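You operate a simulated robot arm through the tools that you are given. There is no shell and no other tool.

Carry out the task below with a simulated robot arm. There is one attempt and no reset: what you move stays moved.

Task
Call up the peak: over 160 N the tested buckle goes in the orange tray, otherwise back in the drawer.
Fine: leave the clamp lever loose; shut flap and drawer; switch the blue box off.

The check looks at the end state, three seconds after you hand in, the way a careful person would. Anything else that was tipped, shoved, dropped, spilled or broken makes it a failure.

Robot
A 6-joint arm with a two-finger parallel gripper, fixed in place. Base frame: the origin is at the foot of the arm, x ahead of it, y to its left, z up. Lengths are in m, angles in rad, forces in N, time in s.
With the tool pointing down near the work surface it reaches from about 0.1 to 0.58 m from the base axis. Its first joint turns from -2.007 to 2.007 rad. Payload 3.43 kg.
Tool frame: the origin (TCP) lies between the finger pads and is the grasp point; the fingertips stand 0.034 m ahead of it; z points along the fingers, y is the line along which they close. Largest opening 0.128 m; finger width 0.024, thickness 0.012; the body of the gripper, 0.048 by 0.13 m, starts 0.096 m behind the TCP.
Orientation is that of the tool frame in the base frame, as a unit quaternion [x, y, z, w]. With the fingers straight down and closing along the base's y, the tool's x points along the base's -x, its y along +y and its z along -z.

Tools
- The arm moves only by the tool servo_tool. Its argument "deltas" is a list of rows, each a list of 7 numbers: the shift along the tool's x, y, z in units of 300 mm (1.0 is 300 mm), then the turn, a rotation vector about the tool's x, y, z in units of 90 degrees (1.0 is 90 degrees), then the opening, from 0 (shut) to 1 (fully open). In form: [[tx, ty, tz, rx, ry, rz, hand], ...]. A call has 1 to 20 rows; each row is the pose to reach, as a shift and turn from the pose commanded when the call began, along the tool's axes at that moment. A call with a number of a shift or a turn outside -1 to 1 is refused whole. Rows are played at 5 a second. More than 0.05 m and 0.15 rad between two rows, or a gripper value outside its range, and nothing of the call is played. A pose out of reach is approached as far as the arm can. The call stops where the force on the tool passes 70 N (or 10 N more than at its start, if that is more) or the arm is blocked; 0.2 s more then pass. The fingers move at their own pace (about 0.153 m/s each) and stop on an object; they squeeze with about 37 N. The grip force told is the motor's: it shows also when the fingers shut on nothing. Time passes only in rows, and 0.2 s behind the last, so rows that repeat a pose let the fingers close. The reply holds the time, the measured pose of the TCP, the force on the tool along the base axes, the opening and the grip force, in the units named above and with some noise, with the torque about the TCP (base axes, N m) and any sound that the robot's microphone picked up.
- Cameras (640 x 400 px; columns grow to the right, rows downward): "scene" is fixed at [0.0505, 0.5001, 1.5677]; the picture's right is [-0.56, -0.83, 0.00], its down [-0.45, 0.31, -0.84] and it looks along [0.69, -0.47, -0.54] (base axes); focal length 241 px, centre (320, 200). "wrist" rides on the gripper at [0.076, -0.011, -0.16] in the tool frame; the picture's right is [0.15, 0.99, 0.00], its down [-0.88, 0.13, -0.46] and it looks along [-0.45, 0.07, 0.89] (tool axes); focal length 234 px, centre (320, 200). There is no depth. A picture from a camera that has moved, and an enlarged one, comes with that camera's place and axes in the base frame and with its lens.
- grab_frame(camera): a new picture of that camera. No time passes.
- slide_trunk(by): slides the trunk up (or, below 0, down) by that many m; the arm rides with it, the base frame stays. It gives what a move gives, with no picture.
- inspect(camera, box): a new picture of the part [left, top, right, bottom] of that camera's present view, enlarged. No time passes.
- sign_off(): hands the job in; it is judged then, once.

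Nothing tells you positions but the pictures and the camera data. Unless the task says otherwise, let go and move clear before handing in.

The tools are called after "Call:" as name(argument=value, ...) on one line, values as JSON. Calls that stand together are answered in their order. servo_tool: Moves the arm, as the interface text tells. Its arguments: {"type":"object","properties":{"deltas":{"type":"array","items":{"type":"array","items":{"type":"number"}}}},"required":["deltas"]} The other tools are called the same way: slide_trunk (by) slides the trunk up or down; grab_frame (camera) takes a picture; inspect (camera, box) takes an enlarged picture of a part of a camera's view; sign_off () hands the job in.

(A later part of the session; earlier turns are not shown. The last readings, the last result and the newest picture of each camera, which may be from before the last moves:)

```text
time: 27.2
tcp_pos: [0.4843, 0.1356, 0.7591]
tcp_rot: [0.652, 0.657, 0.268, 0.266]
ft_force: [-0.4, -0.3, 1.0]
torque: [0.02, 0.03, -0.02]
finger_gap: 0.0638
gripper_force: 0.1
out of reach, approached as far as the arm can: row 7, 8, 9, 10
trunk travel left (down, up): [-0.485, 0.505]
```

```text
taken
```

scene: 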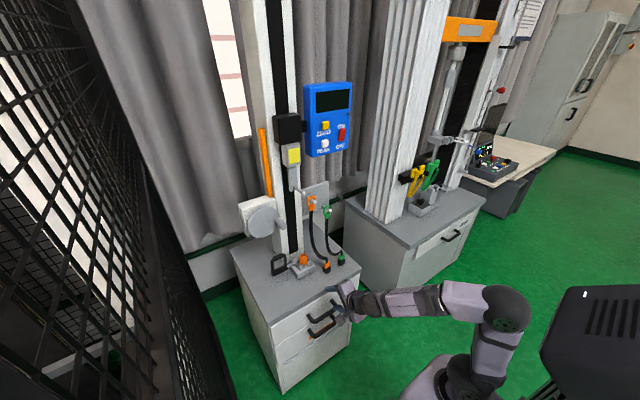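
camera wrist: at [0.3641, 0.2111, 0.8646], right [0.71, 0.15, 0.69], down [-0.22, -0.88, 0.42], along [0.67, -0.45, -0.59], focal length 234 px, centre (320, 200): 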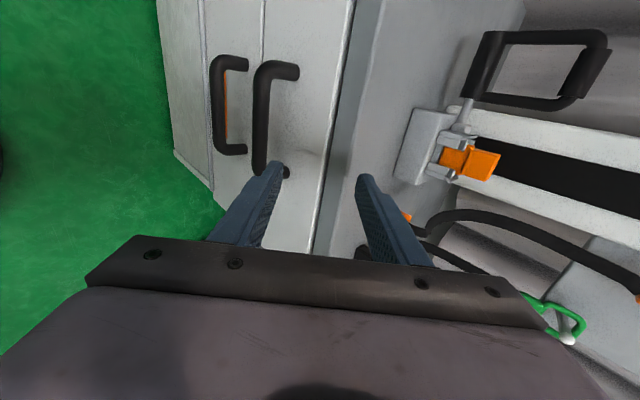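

It reached the tilt but not the depth; the trunk should go lower. I'll retract a bit first, then lower the trunk 0.15.

Call:
servo_tool(deltas=[[0.02, 0, -0.12, 0, 0, 0, 0.5], [0.05, 0, -0.24, 0, 0, 0, 0.5], [0.05, 0, -0.26, 0, 0, 0, 0.5]])

Call:
slide_trunk(by=-0.15)

Call:
grab_frame(camera="wrist")

Call:
grab_frame(camera="scene")

```text
time: 28.0
tcp_pos: [0.4265, 0.1489, 0.8169]
tcp_rot: [0.652, 0.654, 0.271, 0.27]
ft_force: [-0.2, -0.1, -0.8]
torque: [0.0, -0.01, 0.0]
finger_gap: 0.0639
gripper_force: 0.1
trunk travel left (down, up): [-0.485, 0.505]
```

```text
time: 29.8
tcp_pos: [0.4268, 0.1504, 0.6655]
tcp_rot: [0.653, 0.654, 0.27, 0.27]
ft_force: [-0.2, 0.1, 0.9]
torque: [0.0, -0.01, 0.02]
finger_gap: 0.064
gripper_force: 0.0
trunk travel left (down, up): [-0.335, 0.655]
```

```text
taken
camera wrist: at [0.3054, 0.2256, 0.7698], right [0.7, 0.15, 0.7], down [-0.23, -0.88, 0.41], along [0.68, -0.45, -0.58], focal length 234 px, centre (320, 200)
```

wrist: 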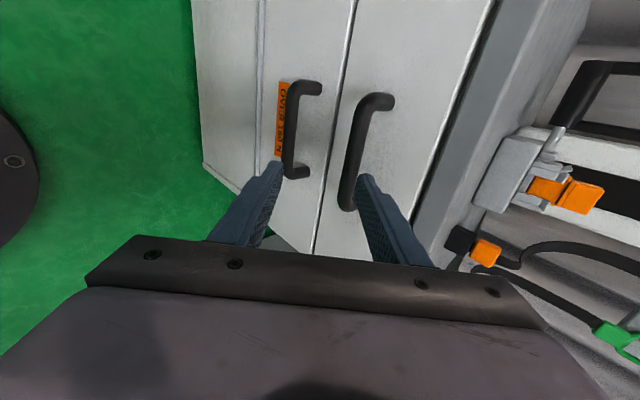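

```text
taken
```

scene: 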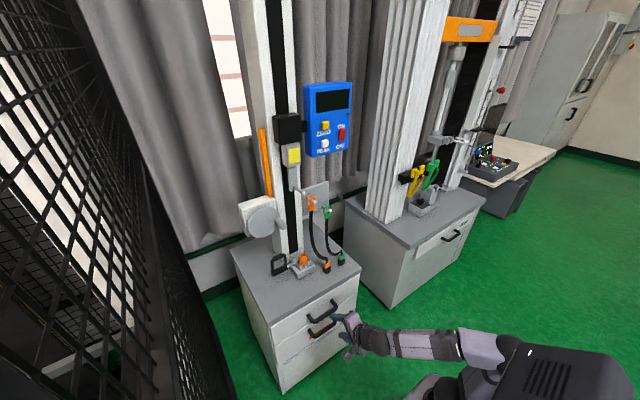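

Now I have a close view of the drawer handle. I'll zoom for a refined estimate.

Call:
inspect(camera="wrist", box=[260, 60, 440, 240])

Call:
inspect(camera="scene", box=[290, 280, 380, 370])

```text
2.22 times, centred on (350, 150) of wrist
camera zoom: at [0.3054, 0.2256, 0.7698], right [0.7, 0.15, 0.7], down [-0.23, -0.88, 0.41], along [0.68, -0.45, -0.58], focal length 520 px, centre (253, 311)
```

zoom: 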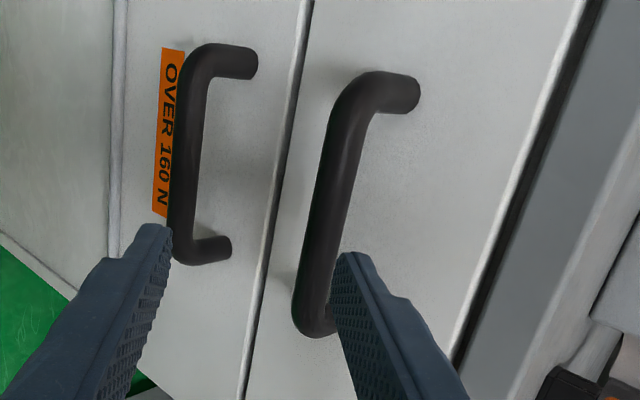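

```text
4.44 times, centred on (335, 325) of scene
camera zoom: at [0.0505, 0.5001, 1.5677], right [-0.56, -0.83, 0.0], down [-0.45, 0.31, -0.84], along [0.69, -0.47, -0.54], focal length 1071 px, centre (253, -356)
```

zoom: 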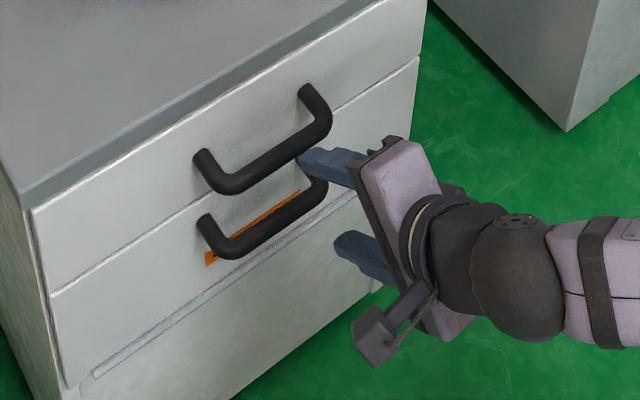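

Refined: bar at about (0.508, 0.163, 0.638), drawer face near x=0.55. I'll shift sideways onto the bar's line and narrow the opening, then check alignment.

Call:
servo_tool(deltas=[[0.02, 0.06, 0, 0, 0, 0, 0.34], [0.04, 0.125, 0, 0, 0, 0, 0.34], [0.04, 0.125, 0.03, 0, 0, 0, 0.34], [0.04, 0.125, 0.03, 0, 0, 0, 0.34]])

Call:
grab_frame(camera="wrist")

Call:
inspect(camera="scene", box=[290, 280, 380, 370])

```text
time: 30.8
tcp_pos: [0.458, 0.1619, 0.6867]
tcp_rot: [0.652, 0.654, 0.271, 0.271]
ft_force: [-0.3, -1.0, 0.6]
torque: [0.03, 0.0, 0.0]
finger_gap: 0.0433
gripper_force: 0.1
trunk travel left (down, up): [-0.335, 0.655]
```

```text
taken
camera wrist: at [0.3382, 0.2366, 0.791], right [0.7, 0.15, 0.7], down [-0.23, -0.88, 0.41], along [0.68, -0.45, -0.58], focal length 234 px, centre (320, 200)
```

wrist: 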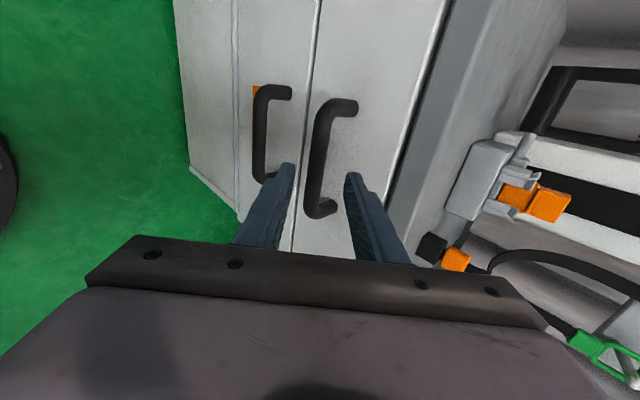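

```text
4.44 times, centred on (335, 325) of scene
camera zoom: at [0.0505, 0.5001, 1.5677], right [-0.56, -0.83, 0.0], down [-0.45, 0.31, -0.84], along [0.69, -0.47, -0.54], focal length 1071 px, centre (253, -356)
```

zoom: 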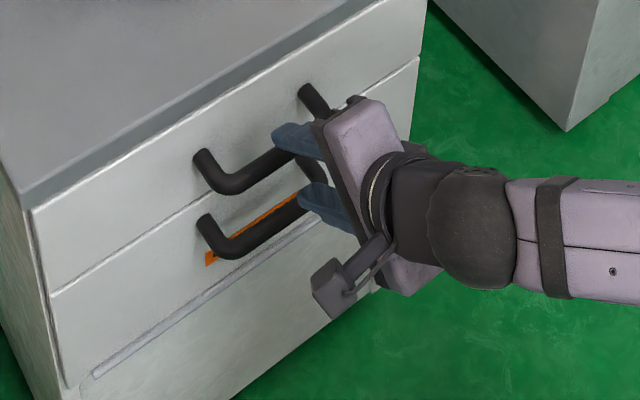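

The bar sits between the fingers in view. Advancing about 5 cm along the tool axis, then closing.

Call:
servo_tool(deltas=[[0, 0, 0.06, 0, 0, 0, 0.34], [0, 0, 0.12, 0, 0, 0, 0.34], [0, 0, 0.15, 0, 0, 0, 0.34], [0, 0, 0.17, 0, 0, 0, 0.34]])

Call:
grab_frame(camera="wrist")

Call:
inspect(camera="scene", box=[290, 280, 380, 370])

```text
time: 31.8
tcp_pos: [0.4956, 0.1626, 0.6503]
tcp_rot: [0.652, 0.654, 0.272, 0.27]
ft_force: [0.3, -0.2, 1.2]
torque: [0.02, 0.02, 0.03]
finger_gap: 0.0436
gripper_force: 0.1
trunk travel left (down, up): [-0.335, 0.655]
```

```text
taken
camera wrist: at [0.3744, 0.2379, 0.7542], right [0.7, 0.15, 0.7], down [-0.23, -0.88, 0.41], along [0.68, -0.45, -0.58], focal length 234 px, centre (320, 200)
```

wrist: 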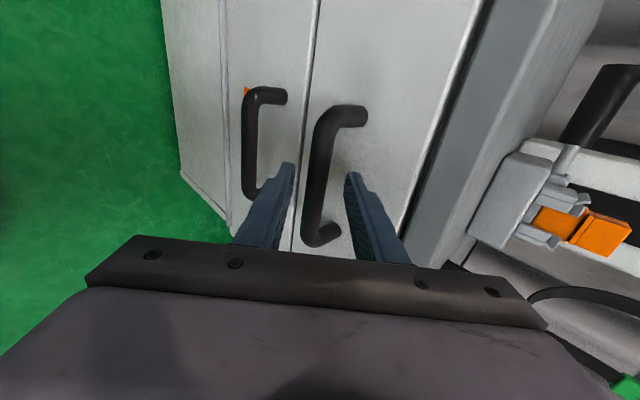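

```text
4.44 times, centred on (335, 325) of scene
camera zoom: at [0.0505, 0.5001, 1.5677], right [-0.56, -0.83, 0.0], down [-0.45, 0.31, -0.84], along [0.69, -0.47, -0.54], focal length 1071 px, centre (253, -356)
```

zoom: 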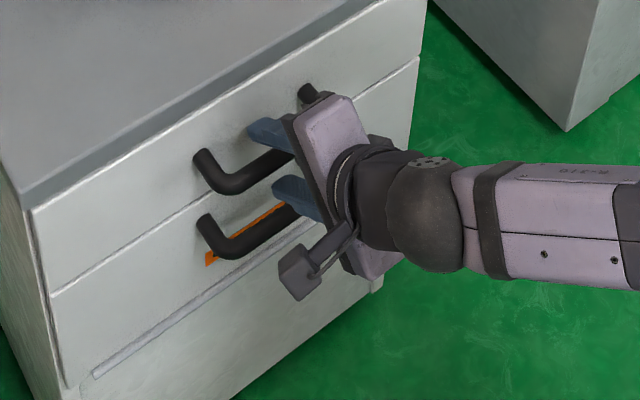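

The fingers straddle the bar; closing.

Call:
servo_tool(deltas=[[0, 0, 0, 0, 0, 0, 0], [0, 0, 0, 0, 0, 0, 0], [0, 0, 0, 0, 0, 0, 0]])

Call:
grab_frame(camera="wrist")

```text
time: 32.6
tcp_pos: [0.4938, 0.1625, 0.648]
tcp_rot: [0.653, 0.655, 0.269, 0.269]
ft_force: [-14.3, 0.1, -12.4]
torque: [0.4, 0.48, 0.55]
finger_gap: 0.0175
gripper_force: 44.5
trunk travel left (down, up): [-0.335, 0.655]
```

```text
taken
camera wrist: at [0.3737, 0.238, 0.7525], right [0.7, 0.15, 0.7], down [-0.23, -0.88, 0.42], along [0.67, -0.45, -0.58], focal length 234 px, centre (320, 200)
```

wrist: 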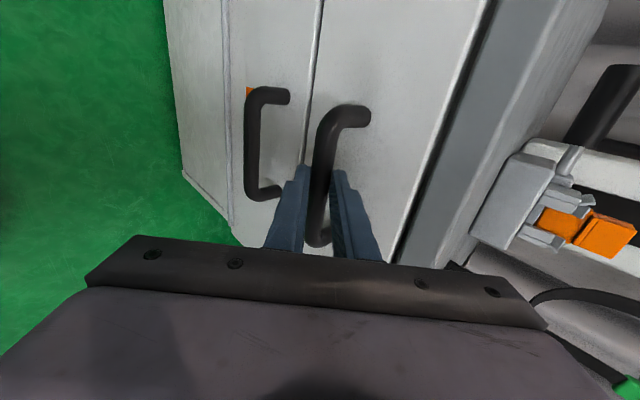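

Handle gripped (17.5 mm bar). Now pulling the drawer toward me in small steps.

Call:
servo_tool(deltas=[[0, -0.035, -0.025, 0, 0, 0, 0], [0, -0.08, -0.07, 0, 0, 0, 0], [0, -0.13, -0.12, 0, 0, 0, 0], [0, -0.18, -0.17, 0, 0, 0, 0], [0, -0.23, -0.22, 0, 0, 0, 0]])

Call:
grab_frame(camera="wrist")

Call:
grab_frame(camera="scene")

```text
time: 33.8
tcp_pos: [0.4008, 0.162, 0.6475]
tcp_rot: [0.652, 0.655, 0.272, 0.269]
ft_force: [0.0, 5.9, -9.3]
torque: [-0.3, 0.16, -0.13]
finger_gap: 0.0177
gripper_force: 44.7
trunk travel left (down, up): [-0.335, 0.655]
```

```text
taken
camera wrist: at [0.2788, 0.2371, 0.7525], right [0.7, 0.15, 0.7], down [-0.22, -0.88, 0.41], along [0.68, -0.45, -0.58], focal length 234 px, centre (320, 200)
```

wrist: 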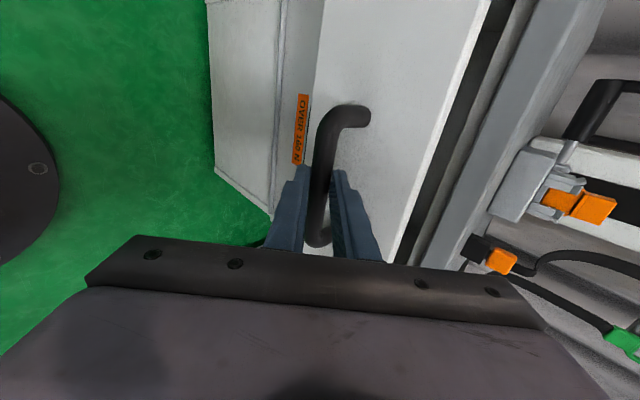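

```text
taken
```

scene: 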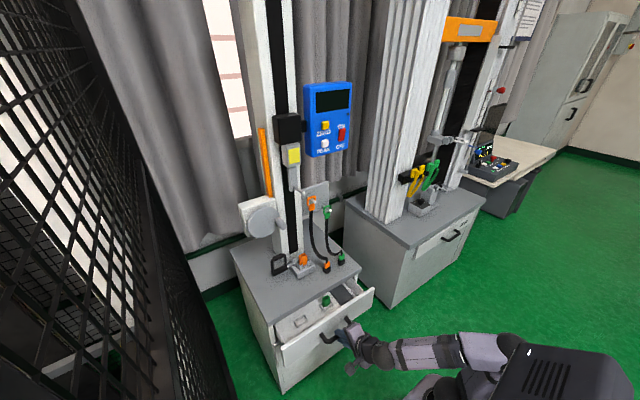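

The drawer slides open; I see a green item and outlined compartments inside.

Call:
inspect(camera="scene", box=[265, 275, 385, 350])

Call:
servo_tool(deltas=[[0, -0.05, -0.05, 0, 0, 0, 0], [0, -0.1, -0.1, 0, 0, 0, 0], [0, -0.15, -0.15, 0, 0, 0, 0], [0, -0.19, -0.19, 0, 0, 0, 0]])

Call:
grab_frame(camera="scene")

Call:
inspect(camera="scene", box=[265, 275, 385, 360])

```text
5.33 times, centred on (325, 312) of scene
camera zoom: at [0.0505, 0.5001, 1.5677], right [-0.56, -0.83, 0.0], down [-0.45, 0.31, -0.84], along [0.69, -0.47, -0.54], focal length 1286 px, centre (293, -400)
```

zoom: 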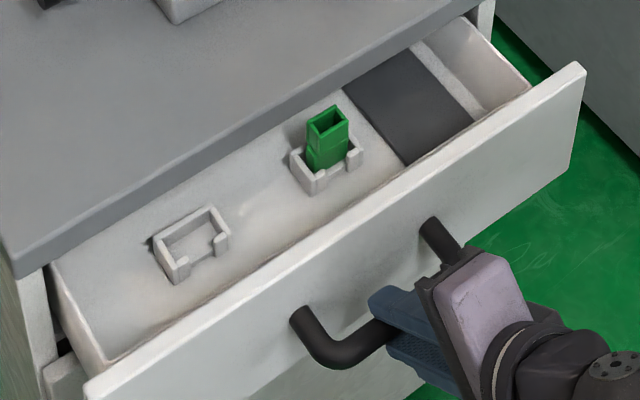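

```text
time: 34.8
tcp_pos: [0.3867, 0.1626, 0.6486]
tcp_rot: [0.656, 0.657, 0.257, 0.268]
ft_force: [1.9, -22.3, -36.8]
torque: [-0.22, 0.58, -0.61]
finger_gap: 0.018
gripper_force: 45.1
out of reach, approached as far as the arm can: row 1, 2, 3, 4
trunk travel left (down, up): [-0.335, 0.655]
```

```text
taken
```

scene: 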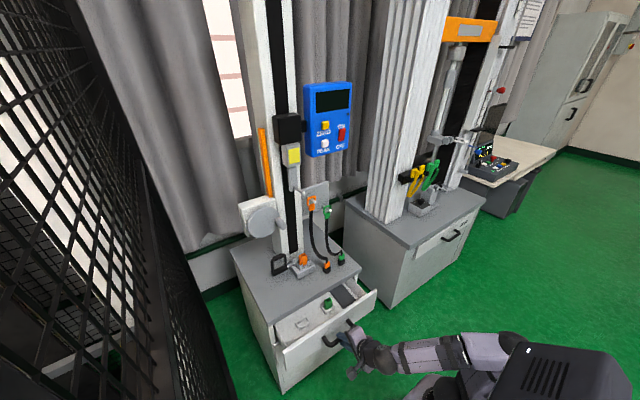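

```text
4.71 times, centred on (325, 318) of scene
camera zoom: at [0.0505, 0.5001, 1.5677], right [-0.56, -0.83, 0.0], down [-0.45, 0.31, -0.84], along [0.69, -0.47, -0.54], focal length 1134 px, centre (296, -353)
```

zoom: 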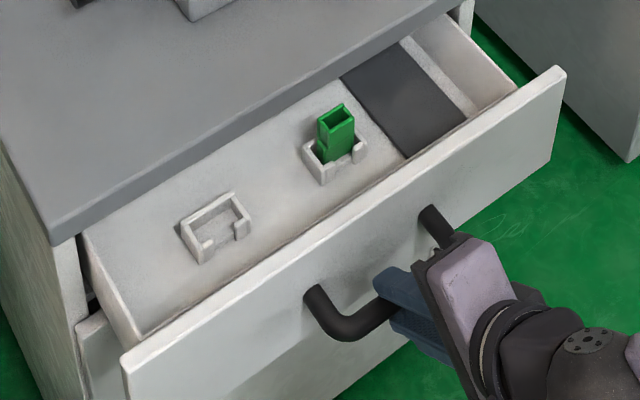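

The drawer nests (empty one for this buckle, one holding the green) are still right under the worktop's edge line, so it must open further. The 45° tilt is at its reach limit, so I'll loosen the grip slightly and re-grip with the tool pointing down.

Call:
servo_tool(deltas=[[0, 0, 0, 0, 0, 0, 0.25], [0, 0, 0, 0, 0, 0, 0.25], [0, 0, 0, 0, 0, 0, 0.25]])

Call:
grab_frame(camera="wrist")

```text
time: 35.6
tcp_pos: [0.3872, 0.1703, 0.6569]
tcp_rot: [0.652, 0.656, 0.27, 0.268]
ft_force: [0.3, -0.5, 0.7]
torque: [-0.01, -0.03, 0.0]
finger_gap: 0.032
gripper_force: 0.0
trunk travel left (down, up): [-0.335, 0.655]
```

```text
taken
camera wrist: at [0.2662, 0.2448, 0.7616], right [0.7, 0.15, 0.7], down [-0.22, -0.88, 0.42], along [0.68, -0.45, -0.59], focal length 234 px, centre (320, 200)
```

wrist: 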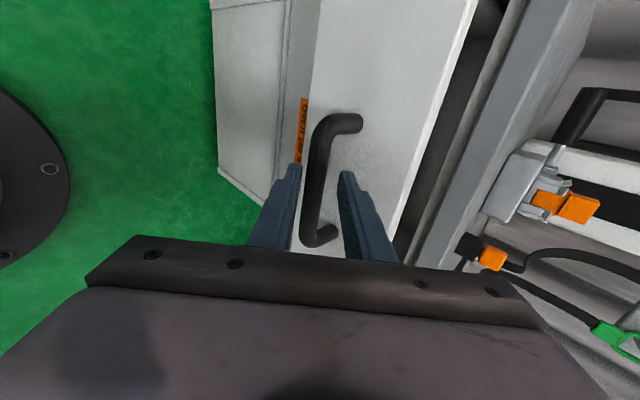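

Bar is loose between the fingers. Rotating around it to tool-down.

Call:
servo_tool(deltas=[[-0.003, 0.005, 0.005, 0.085, 0, 0, 0.25], [-0.006, 0.01, 0.01, 0.17, 0, 0, 0.25], [-0.009, 0.015, 0.015, 0.255, 0, 0, 0.25], [-0.012, 0.02, 0.02, 0.34, 0, 0, 0.25], [-0.015, 0.025, 0.025, 0.425, 0, 0, 0.25], [-0.017, 0.03, 0.03, 0.5, 0, 0, 0.25], [-0.017, 0.03, 0.03, 0.5, 0, 0, 0.25]])

Call:
grab_frame(camera="wrist")

Call:
inspect(camera="scene", box=[265, 275, 425, 395])

```text
time: 37.2
tcp_pos: [0.3958, 0.164, 0.6581]
tcp_rot: [0.706, 0.708, 0.0, 0.0]
ft_force: [-0.6, 0.0, 0.4]
torque: [-0.01, 0.0, -0.01]
finger_gap: 0.0321
gripper_force: 0.1
trunk travel left (down, up): [-0.335, 0.655]
```

```text
taken
camera wrist: at [0.3846, 0.24, 0.8172], right [0.99, 0.15, 0.0], down [0.13, -0.88, 0.46], along [0.07, -0.45, -0.89], focal length 234 px, centre (320, 200)
```

wrist: 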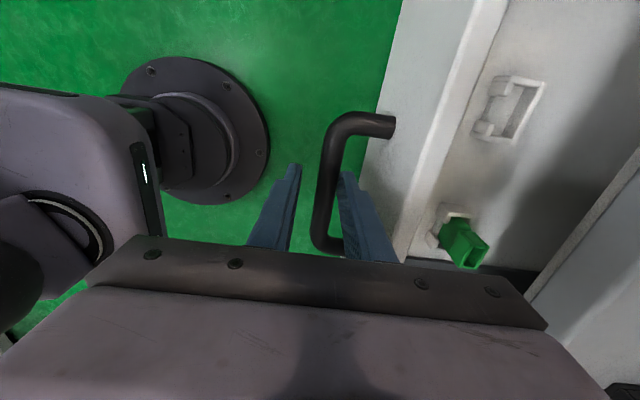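

```text
3.33 times, centred on (345, 335) of scene
camera zoom: at [0.0505, 0.5001, 1.5677], right [-0.56, -0.83, 0.0], down [-0.45, 0.31, -0.84], along [0.69, -0.47, -0.54], focal length 804 px, centre (237, -250)
```

zoom: 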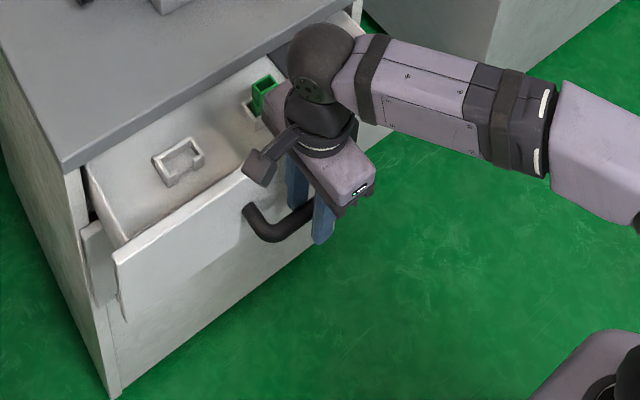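

Straddling the bar tool-down. I'll lower 1 cm, close and pull.

Call:
servo_tool(deltas=[[0, 0.013, 0.035, 0, 0, 0, 0.25], [0, 0.013, 0.035, 0, 0, 0, 0], [0, 0.013, 0.035, 0, 0, 0, 0], [0, 0.013, 0.035, 0, 0, 0, 0]])

Call:
servo_tool(deltas=[[0, -0.05, 0, 0, 0, 0, 0], [0, -0.13, 0, 0, 0, 0, 0], [0, -0.21, 0, 0, 0, 0, 0], [0, -0.29, 0, 0, 0, 0, 0], [0, -0.36, 0, 0, 0, 0, 0]])

Call:
grab_frame(camera="scene")

Call:
grab_frame(camera="wrist")

```text
time: 38.2
tcp_pos: [0.3999, 0.1648, 0.6483]
tcp_rot: [0.706, 0.709, 0.001, 0.0]
ft_force: [0.3, 1.0, 7.6]
torque: [-0.1, 0.03, 0.19]
finger_gap: 0.0175
gripper_force: 45.0
trunk travel left (down, up): [-0.335, 0.655]
```

```text
time: 39.4
tcp_pos: [0.2917, 0.1634, 0.6492]
tcp_rot: [0.706, 0.708, 0.001, 0.001]
ft_force: [7.6, 5.5, 12.8]
torque: [-0.54, -0.03, 0.23]
finger_gap: 0.0177
gripper_force: 44.7
trunk travel left (down, up): [-0.335, 0.655]
```

```text
taken
```

scene: 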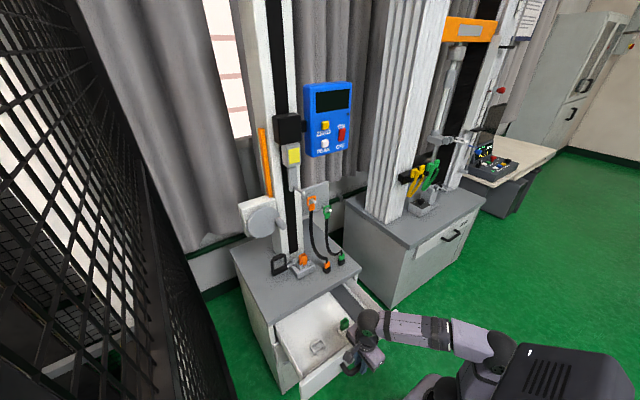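

```text
taken
camera wrist: at [0.2796, 0.2402, 0.8072], right [0.99, 0.15, 0.01], down [0.13, -0.88, 0.46], along [0.07, -0.45, -0.89], focal length 234 px, centre (320, 200)
```

wrist: 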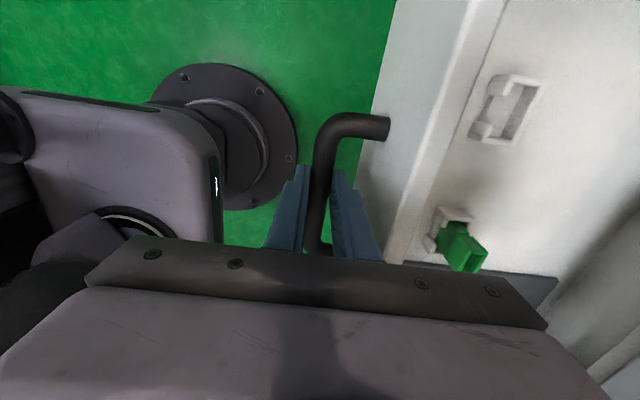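

The drawer is open about 0.21 m now, with the empty nest near (0.43, 0.246). Releasing the handle and rising clear.

Call:
servo_tool(deltas=[[0, 0, 0, 0, 0, 0, 0.25], [0, 0, 0, 0, 0, 0, 0.25], [0, 0, -0.1, 0, 0, 0, 0.25], [0, 0, -0.25, 0, 0, 0, 0.25], [0, 0, -0.4, 0, 0, 0, 0.25], [0, 0, -0.55, 0, 0, 0, 0.25], [0, 0, -0.7, 0, 0, 0, 0.5], [0, 0, -0.85, 0, 0, 0, 0.5]])

Call:
grab_frame(camera="wrist")

Call:
grab_frame(camera="scene")

```text
time: 41.2
tcp_pos: [0.2908, 0.1632, 0.8645]
tcp_rot: [0.706, 0.708, 0.001, 0.0]
ft_force: [-0.3, 0.3, -0.5]
torque: [-0.02, 0.0, 0.01]
finger_gap: 0.0641
gripper_force: 0.0
out of reach, approached as far as the arm can: row 8
trunk travel left (down, up): [-0.335, 0.655]
```

```text
taken
camera wrist: at [0.2789, 0.2386, 1.0221], right [0.99, 0.15, 0.0], down [0.13, -0.88, 0.46], along [0.07, -0.45, -0.89], focal length 234 px, centre (320, 200)
```

wrist: 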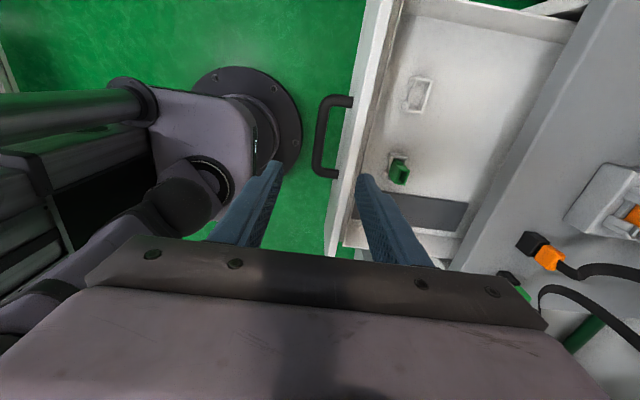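

```text
taken
```

scene: 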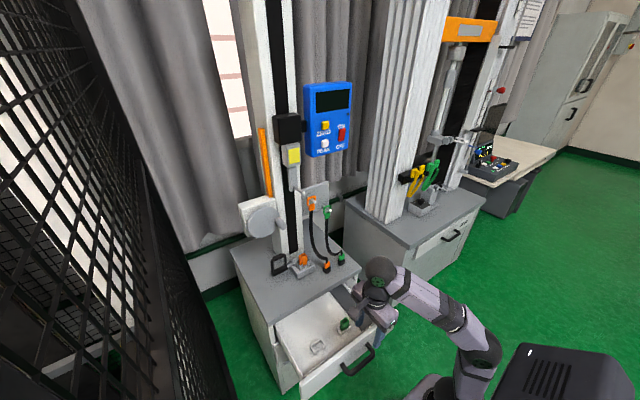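

Drawer stays open and clear. Now the clamp: the lever's grip bar is at about (0.70, 0.254, 0.86), pivot at (0.706, 0.256, 0.77), i.e. standing upright. I'll raise the trunk, unroll the gripper, and look at the clamp closely.

Call:
slide_trunk(by=0.2)

Call:
servo_tool(deltas=[[0, 0, 0, 0, 0, -0.09, 1], [0, 0, 0, 0, 0, -0.18, 1], [0, 0, 0, 0, 0, -0.27, 1], [0, 0, 0, 0, 0, -0.36, 1], [0, 0, 0, 0, 0, -0.45, 1], [0, 0, 0, 0, 0, -0.54, 1], [0, 0, 0, 0, 0, -0.63, 1], [0, 0, 0, 0, 0, -0.72, 1], [0, 0, 0, 0, 0, -0.81, 1], [0, 0, 0, 0, 0, -0.9, 1], [0, 0, 0, 0, 0, -0.95, 1], [0, 0, 0, 0, 0, -1, 1]])

```text
time: 43.4
tcp_pos: [0.292, 0.1623, 1.064]
tcp_rot: [0.706, 0.708, 0.001, 0.0]
ft_force: [0.1, 0.3, 0.4]
torque: [-0.01, 0.01, 0.02]
finger_gap: 0.0643
gripper_force: 0.1
trunk travel left (down, up): [-0.535, 0.455]
```

```text
time: 46.0
tcp_pos: [0.2903, 0.1625, 1.0622]
tcp_rot: [-0.003, 1.0, 0.001, 0.001]
ft_force: [0.1, 1.0, 0.2]
torque: [0.0, 0.02, -0.02]
finger_gap: 0.1281
gripper_force: 0.1
trunk travel left (down, up): [-0.535, 0.455]
```

Call:
servo_tool(deltas=[[-0.1, 0.005, 0.03, 0, -0.07, 0, 1], [-0.2, 0.01, 0.06, 0, -0.14, 0, 1], [-0.3, 0.015, 0.09, 0, -0.21, 0, 1], [-0.4, 0.02, 0.12, 0, -0.28, 0, 1], [-0.5, 0.025, 0.15, 0, -0.35, 0, 1], [-0.6, 0.03, 0.18, 0, -0.42, 0, 1], [-0.7, 0.03, 0.2, 0, -0.5, 0, 1], [-0.7, 0.03, 0.2, 0, -0.5, 0, 1]])

Call:
grab_frame(camera="wrist")

Call:
grab_frame(camera="scene")

```text
time: 47.8
tcp_pos: [0.5017, 0.1733, 1.0024]
tcp_rot: [-0.001, 0.923, 0.001, 0.384]
ft_force: [0.5, 1.0, 0.4]
torque: [-0.01, 0.0, 0.01]
finger_gap: 0.1278
gripper_force: 0.2
trunk travel left (down, up): [-0.535, 0.455]
```

```text
taken
camera wrist: at [0.3352, 0.1615, 1.06], right [-0.11, 0.99, -0.1], down [0.3, 0.13, 0.95], along [0.95, 0.07, -0.31], focal length 234 px, centre (320, 200)
```

wrist: 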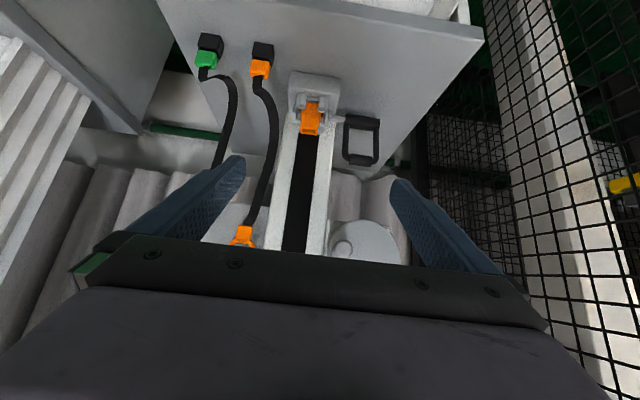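

```text
taken
```

scene: 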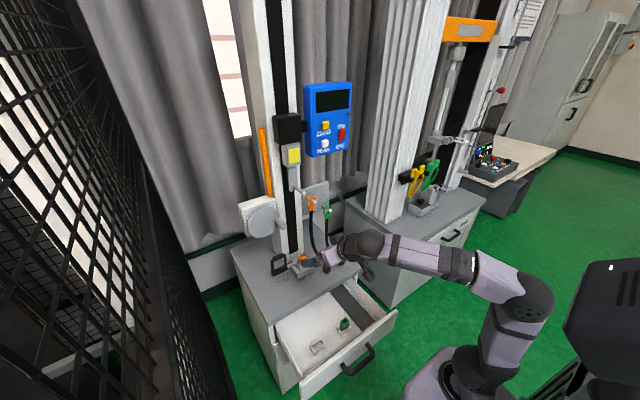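

Call:
inspect(camera="wrist", box=[270, 60, 400, 180])

Call:
inspect(camera="scene", box=[260, 240, 330, 290])

```text
3.33 times, centred on (335, 120) of wrist
camera zoom: at [0.3352, 0.1615, 1.06], right [-0.11, 0.99, -0.1], down [0.3, 0.13, 0.95], along [0.95, 0.07, -0.31], focal length 781 px, centre (270, 467)
```

zoom: 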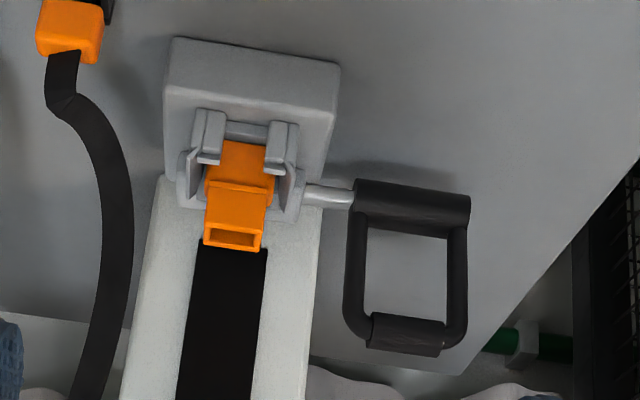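

```text
8.00 times, centred on (295, 265) of scene
camera zoom: at [0.0505, 0.5001, 1.5677], right [-0.56, -0.83, 0.0], down [-0.45, 0.31, -0.84], along [0.69, -0.47, -0.54], focal length 1928 px, centre (520, -320)
```

zoom: 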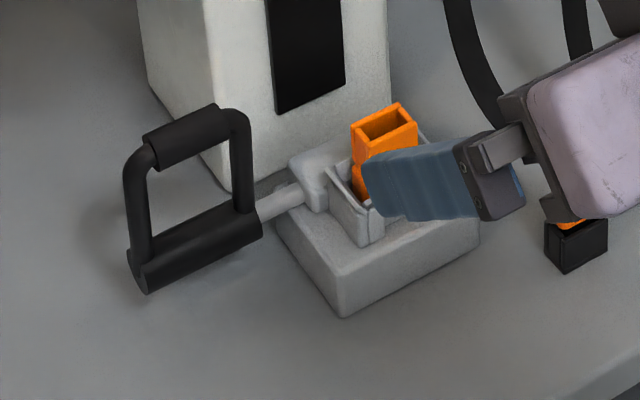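

The lever is upright with its shaft along y into the left jaw; a crank peg sits above it at about (0.68, 0.23, 1.01), so I'll approach nearly horizontally. First lower the trunk 0.1 and reposition in front of the lever.

Call:
servo_tool(deltas=[[0.015, 0.07, 0.0, 0, -0.055, 0, 0.45], [0.03, 0.14, -0.02, 0, -0.11, 0, 0.45], [0.045, 0.21, -0.04, 0, -0.165, 0, 0.45], [0.057, 0.27, -0.05, 0, -0.222, 0, 0.45], [0.057, 0.27, -0.05, 0, -0.222, 0, 0.45]])

Call:
slide_trunk(by=-0.08)

Call:
servo_tool(deltas=[[0, 0, 0, 0, 0, 0.09, 0.45], [0, 0, 0, 0, 0, 0.18, 0.45], [0, 0, 0, 0, 0, 0.27, 0.45], [0, 0, 0, 0, 0, 0.36, 0.45], [0, 0, 0, 0, 0, 0.45, 0.45], [0, 0, 0, 0, 0, 0.54, 0.45], [0, 0, 0, 0, 0, 0.63, 0.45], [0, 0, 0, 0, 0, 0.72, 0.45], [0, 0, 0, 0, 0, 0.81, 0.45], [0, 0, 0, 0, 0, 0.9, 0.45], [0, 0, 0, 0, 0, 0.95, 0.45], [0, 0, 0, 0, 0, 1, 0.45]])

Call:
grab_frame(camera="wrist")

Call:
grab_frame(camera="scene")

```text
time: 49.0
tcp_pos: [0.4784, 0.2549, 1.0039]
tcp_rot: [-0.001, 0.843, 0.001, 0.538]
ft_force: [-0.5, -0.4, 0.3]
torque: [-0.01, -0.01, -0.03]
finger_gap: 0.0578
gripper_force: 0.0
trunk travel left (down, up): [-0.535, 0.455]
```

```text
time: 50.1
tcp_pos: [0.4787, 0.2546, 0.9221]
tcp_rot: [-0.001, 0.843, 0.002, 0.538]
ft_force: [-0.2, 0.3, -0.4]
torque: [0.04, 0.03, 0.03]
finger_gap: 0.0575
gripper_force: 0.0
trunk travel left (down, up): [-0.455, 0.535]
```

```text
time: 52.7
tcp_pos: [0.4861, 0.2491, 0.944]
tcp_rot: [0.595, 0.6, 0.379, 0.377]
ft_force: [-0.1, 0.6, 0.9]
torque: [-0.01, 0.0, 0.0]
finger_gap: 0.0575
gripper_force: 0.1
out of reach, approached as far as the arm can: row 11, 12
trunk travel left (down, up): [-0.455, 0.535]
```

```text
taken
camera wrist: at [0.3363, 0.3248, 1.0009], right [0.43, 0.15, 0.89], down [-0.35, -0.88, 0.31], along [0.83, -0.45, -0.32], focal length 234 px, centre (320, 200)
```

wrist: 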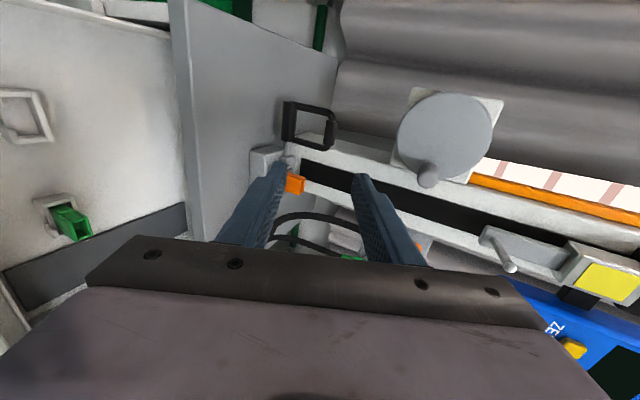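

```text
taken
```

scene: 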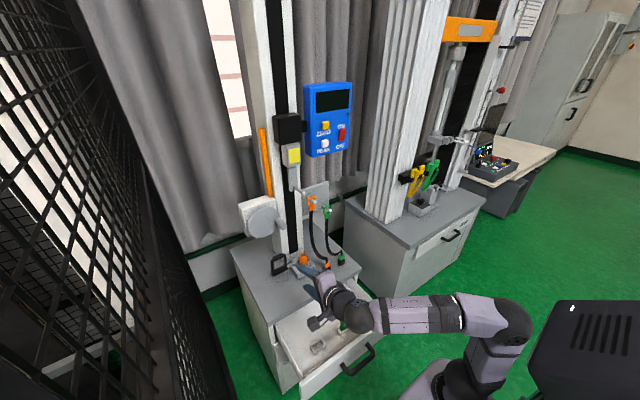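

View confirms the grip bar at (0.70, 0.252, 0.86). Approaching along the tool axis to about 6 cm short.

Call:
servo_tool(deltas=[[0.005, 0.03, 0.1, 0, 0, 0, 0.42], [0.01, 0.054, 0.22, 0, 0, 0, 0.42], [0.01, 0.054, 0.34, 0, 0, 0, 0.42], [0.01, 0.054, 0.45, 0, 0, 0, 0.42], [0.01, 0.054, 0.5, 0, 0, 0, 0.42], [0.01, 0.054, 0.5, 0, 0, 0, 0.42]])

Call:
grab_frame(camera="wrist")

Call:
inspect(camera="scene", box=[240, 210, 360, 300])

```text
time: 54.1
tcp_pos: [0.6295, 0.2524, 0.8931]
tcp_rot: [0.596, 0.597, 0.381, 0.378]
ft_force: [-0.4, 1.4, -0.2]
torque: [0.01, -0.04, 0.0]
finger_gap: 0.0539
gripper_force: 0.0
trunk travel left (down, up): [-0.455, 0.535]
```

```text
taken
camera wrist: at [0.4795, 0.3289, 0.9493], right [0.42, 0.15, 0.9], down [-0.36, -0.88, 0.31], along [0.84, -0.45, -0.32], focal length 234 px, centre (320, 200)
```

wrist: 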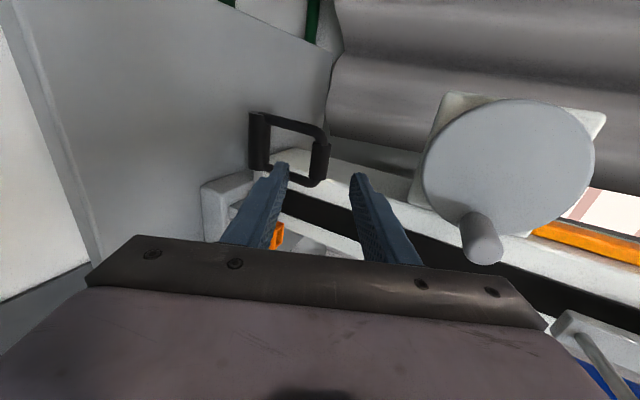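

```text
4.44 times, centred on (300, 255) of scene
camera zoom: at [0.0505, 0.5001, 1.5677], right [-0.56, -0.83, 0.0], down [-0.45, 0.31, -0.84], along [0.69, -0.47, -0.54], focal length 1071 px, centre (409, -44)
```

zoom: 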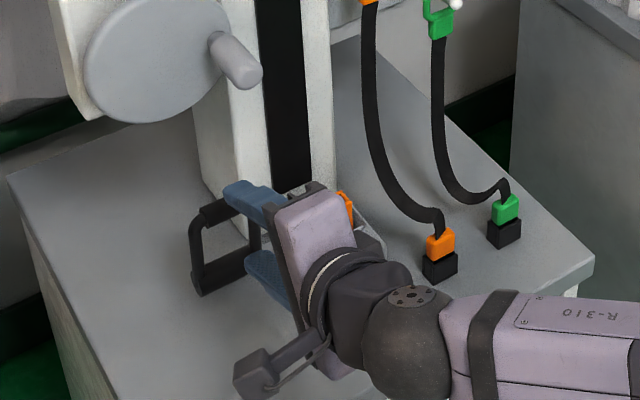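

Aligned with the grip bar. Final 6 cm advance, then close.

Call:
servo_tool(deltas=[[0.01, 0.003, 0.08, 0, 0, 0, 0.4], [0.01, 0.003, 0.15, 0, 0, 0, 0.4], [0.01, 0.003, 0.19, 0, 0, 0, 0.4], [0.01, 0.003, 0.21, 0, 0, 0, 0.4]])

Call:
grab_frame(camera="wrist")

Call:
inspect(camera="scene", box=[240, 210, 360, 300])

```text
time: 55.1
tcp_pos: [0.6855, 0.256, 0.8674]
tcp_rot: [0.595, 0.597, 0.382, 0.38]
ft_force: [0.2, 0.3, 1.2]
torque: [0.03, -0.01, 0.0]
finger_gap: 0.0512
gripper_force: 0.0
trunk travel left (down, up): [-0.455, 0.535]
```

```text
taken
camera wrist: at [0.536, 0.3312, 0.9243], right [0.42, 0.15, 0.9], down [-0.36, -0.88, 0.31], along [0.84, -0.45, -0.32], focal length 234 px, centre (320, 200)
```

wrist: 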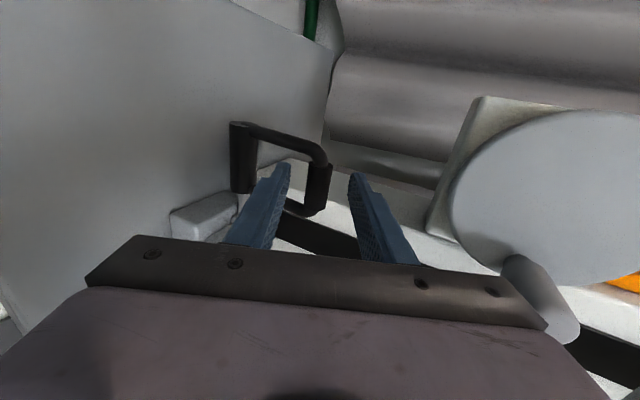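

```text
4.44 times, centred on (300, 255) of scene
camera zoom: at [0.0505, 0.5001, 1.5677], right [-0.56, -0.83, 0.0], down [-0.45, 0.31, -0.84], along [0.69, -0.47, -0.54], focal length 1071 px, centre (409, -44)
```

zoom: 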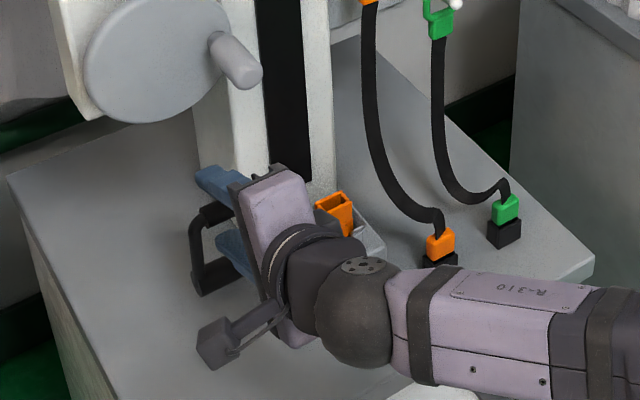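

Bar is between the fingers; closing on it.

Call:
servo_tool(deltas=[[0, 0, 0, 0, 0, 0, 0], [0, 0, 0, 0, 0, 0, 0], [0, 0, 0, 0, 0, 0, 0]])

Call:
grab_frame(camera="wrist")

```text
time: 55.9
tcp_pos: [0.6857, 0.2547, 0.8673]
tcp_rot: [0.596, 0.598, 0.379, 0.379]
ft_force: [-6.6, -1.6, -6.6]
torque: [0.09, 0.23, 0.06]
finger_gap: 0.0195
gripper_force: 45.2
trunk travel left (down, up): [-0.455, 0.535]
```

```text
taken
camera wrist: at [0.5359, 0.3314, 0.9233], right [0.42, 0.15, 0.9], down [-0.36, -0.88, 0.31], along [0.84, -0.45, -0.32], focal length 234 px, centre (320, 200)
```

wrist: 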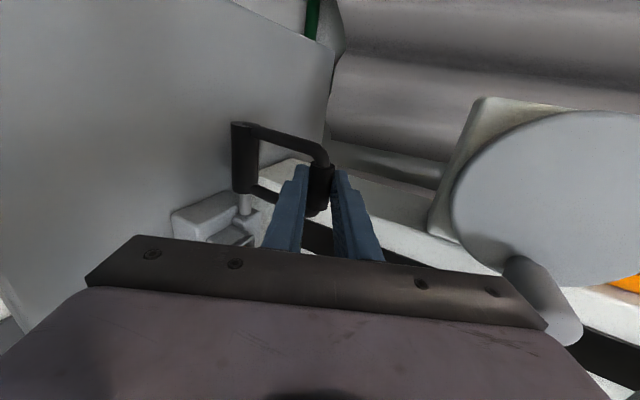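

Gripped (sleeve ~20 mm). Testing a gentle 12 mm pull toward me to feel which way the lever turns.

Call:
servo_tool(deltas=[[0, -0.011, -0.017, 0, 0, 0, 0], [0, -0.022, -0.034, 0, 0, 0, 0]])

```text
time: 56.5
tcp_pos: [0.675, 0.2557, 0.8675]
tcp_rot: [0.596, 0.597, 0.38, 0.378]
ft_force: [7.1, -2.4, -8.5]
torque: [0.04, -0.16, 0.14]
finger_gap: 0.0195
gripper_force: 44.5
trunk travel left (down, up): [-0.455, 0.535]
```

The lever moves freely toward me (only ~7 N). Following its arc to about 40°, then I'll look at the jaws.

Call:
servo_tool(deltas=[[0, -0.025, -0.028, 0, 0, 0, 0], [0, -0.051, -0.054, 0, 0, 0, 0], [0, -0.083, -0.076, 0, 0, 0, 0], [0, -0.117, -0.0955, 0, 0, 0, 0]])

Call:
inspect(camera="wrist", box=[160, 90, 400, 270])

Call:
inspect(camera="scene", box=[240, 210, 360, 300])

```text
time: 57.5
tcp_pos: [0.6545, 0.2553, 0.8613]
tcp_rot: [0.6, 0.603, 0.369, 0.375]
ft_force: [16.9, -11.2, -29.5]
torque: [0.34, 0.32, -0.51]
finger_gap: 0.0196
gripper_force: 45.8
out of reach, approached as far as the arm can: row 2, 3, 4
trunk travel left (down, up): [-0.455, 0.535]
```

```text
2.22 times, centred on (280, 180) of wrist
camera zoom: at [0.5064, 0.3328, 0.9208], right [0.44, 0.15, 0.88], down [-0.35, -0.88, 0.33], along [0.83, -0.46, -0.33], focal length 520 px, centre (409, 244)
```

zoom: 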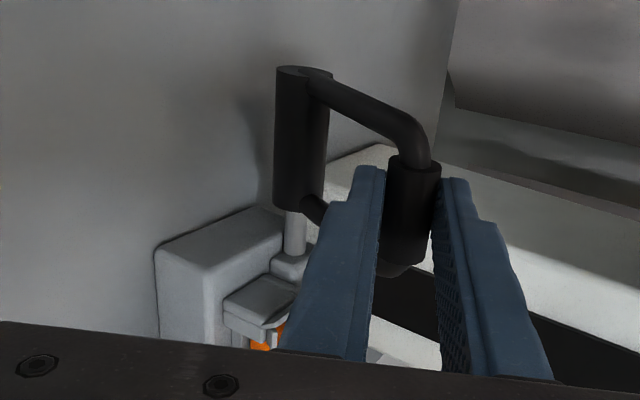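

```text
4.44 times, centred on (300, 255) of scene
camera zoom: at [0.0505, 0.5001, 1.5677], right [-0.56, -0.83, 0.0], down [-0.45, 0.31, -0.84], along [0.69, -0.47, -0.54], focal length 1071 px, centre (409, -44)
```

zoom: 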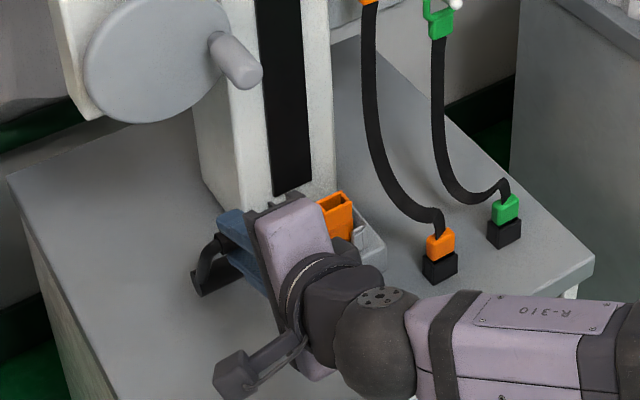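

The lever is turning toward me but the arm hits a wrist limit in this roll. I'll let go, back off, and check the lever and jaws before re-gripping with the opposite roll.

Call:
servo_tool(deltas=[[0, 0, 0, 0, 0, 0, 0.4], [0, 0, 0, 0, 0, 0, 0.4], [0, 0, -0.08, 0, 0, 0, 0.4], [0, 0, -0.2, 0, 0, 0, 0.4], [0, 0, -0.34, 0, 0, 0, 0.4], [0, 0, -0.48, 0, 0, 0, 0.4]])

Call:
grab_frame(camera="wrist")

Call:
inspect(camera="scene", box=[250, 230, 330, 290])

```text
time: 58.9
tcp_pos: [0.5204, 0.2586, 0.9342]
tcp_rot: [0.596, 0.598, 0.379, 0.378]
ft_force: [-0.3, 0.4, -0.6]
torque: [-0.01, -0.01, -0.01]
finger_gap: 0.0512
gripper_force: 0.0
out of reach, approached as far as the arm can: row 3, 4, 5, 6
trunk travel left (down, up): [-0.455, 0.535]
```

```text
taken
camera wrist: at [0.3706, 0.3336, 0.9912], right [0.42, 0.15, 0.89], down [-0.35, -0.88, 0.31], along [0.84, -0.45, -0.32], focal length 234 px, centre (320, 200)
```

wrist: 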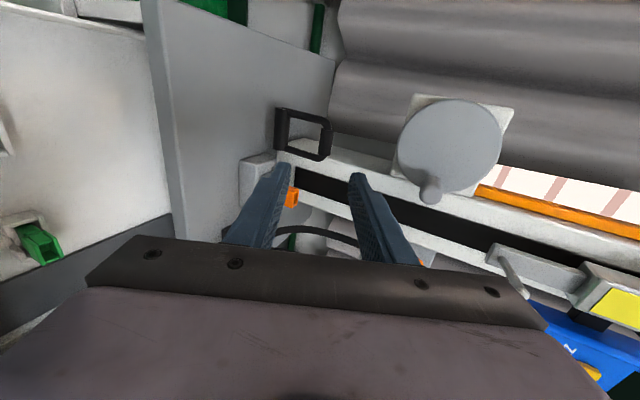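

```text
6.67 times, centred on (290, 260) of scene
camera zoom: at [0.0505, 0.5001, 1.5677], right [-0.56, -0.83, 0.0], down [-0.45, 0.31, -0.84], along [0.69, -0.47, -0.54], focal length 1607 px, centre (520, -200)
```

zoom: 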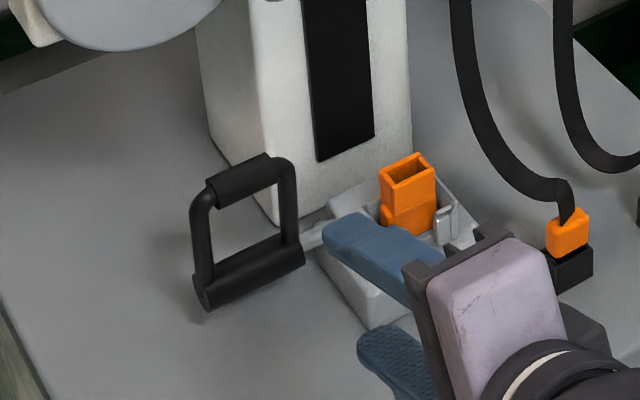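

The lever sprang back upright, so it's a snap lever that must be carried past its midpoint. I'll roll the gripper 180° the other way (in free space) to get away from the wrist limit.

Call:
servo_tool(deltas=[[0, 0, 0, 0, 0, -0.09, 0.4], [0, 0, 0, 0, 0, -0.18, 0.4], [0, 0, 0, 0, 0, -0.27, 0.4], [0, 0, 0, 0, 0, -0.36, 0.4], [0, 0, 0, 0, 0, -0.45, 0.4], [0, 0, 0, 0, 0, -0.54, 0.4], [0, 0, 0, 0, 0, -0.63, 0.4], [0, 0, 0, 0, 0, -0.72, 0.4], [0, 0, 0, 0, 0, -0.81, 0.4], [0, 0, 0, 0, 0, -0.9, 0.4], [0, 0, 0, 0, 0, -0.95, 0.4], [0, 0, 0, 0, 0, -1, 0.4]])

Call:
inspect(camera="wrist", box=[220, 60, 420, 200])

Call:
servo_tool(deltas=[[0, 0, 0, 0, 0, -0.09, 0.4], [0, 0, 0, 0, 0, -0.18, 0.4], [0, 0, 0, 0, 0, -0.27, 0.4], [0, 0, 0, 0, 0, -0.36, 0.4], [0, 0, 0, 0, 0, -0.45, 0.4], [0, 0, 0, 0, 0, -0.54, 0.4], [0, 0, 0, 0, 0, -0.63, 0.4], [0, 0, 0, 0, 0, -0.72, 0.4], [0, 0, 0, 0, 0, -0.81, 0.4], [0, 0, 0, 0, 0, -0.9, 0.4], [0, 0, 0, 0, 0, -0.95, 0.4], [0, 0, 0, 0, 0, -1, 0.4]])

Call:
grab_frame(camera="wrist")

Call:
grab_frame(camera="scene")

```text
time: 61.5
tcp_pos: [0.519, 0.2577, 0.9353]
tcp_rot: [-0.002, 0.843, 0.001, 0.538]
ft_force: [0.5, -0.3, -0.4]
torque: [0.0, 0.0, 0.02]
finger_gap: 0.0511
gripper_force: 0.0
trunk travel left (down, up): [-0.455, 0.535]
```

```text
2.86 times, centred on (320, 130) of wrist
camera zoom: at [0.3427, 0.2452, 0.9327], right [-0.07, 0.99, -0.13], down [-0.04, 0.13, 0.99], along [1.0, 0.07, 0.03], focal length 669 px, centre (320, 400)
```

zoom: 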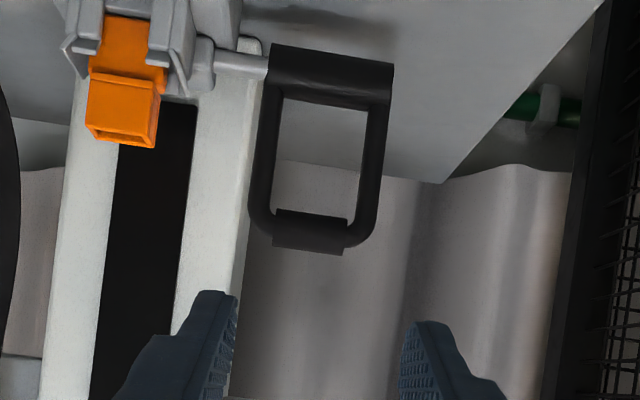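

```text
time: 64.1
tcp_pos: [0.5205, 0.2567, 0.9344]
tcp_rot: [0.597, -0.595, 0.38, -0.382]
ft_force: [-0.7, 0.2, 0.0]
torque: [0.01, 0.02, 0.0]
finger_gap: 0.0513
gripper_force: 0.0
trunk travel left (down, up): [-0.455, 0.535]
```

```text
taken
camera wrist: at [0.3799, 0.1808, 1.0115], right [-0.42, -0.15, -0.9], down [-0.47, 0.88, 0.07], along [0.78, 0.45, -0.44], focal length 234 px, centre (320, 200)
```

wrist: 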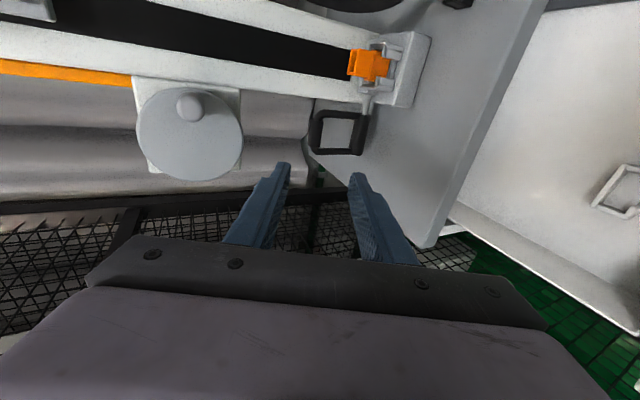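

```text
taken
```

scene: 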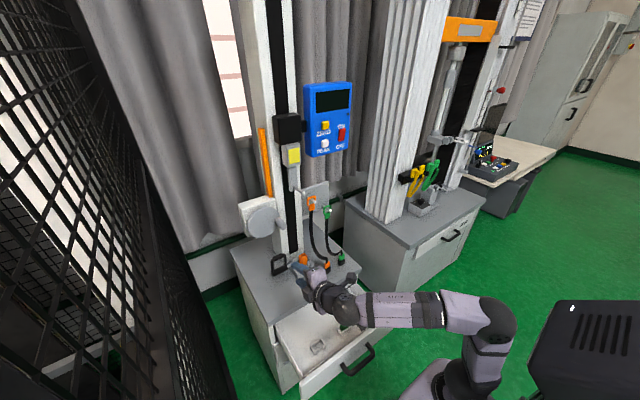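

The opposite roll is fully reached. Zooming on the clamp from this side.

Call:
inspect(camera="wrist", box=[295, 20, 445, 170])

```text
2.67 times, centred on (370, 95) of wrist
camera zoom: at [0.3799, 0.1808, 1.0115], right [-0.42, -0.15, -0.9], down [-0.47, 0.88, 0.07], along [0.78, 0.45, -0.44], focal length 624 px, centre (187, 480)
```

zoom: 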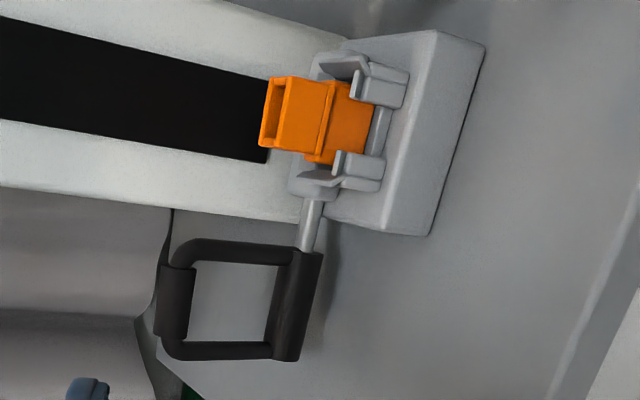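

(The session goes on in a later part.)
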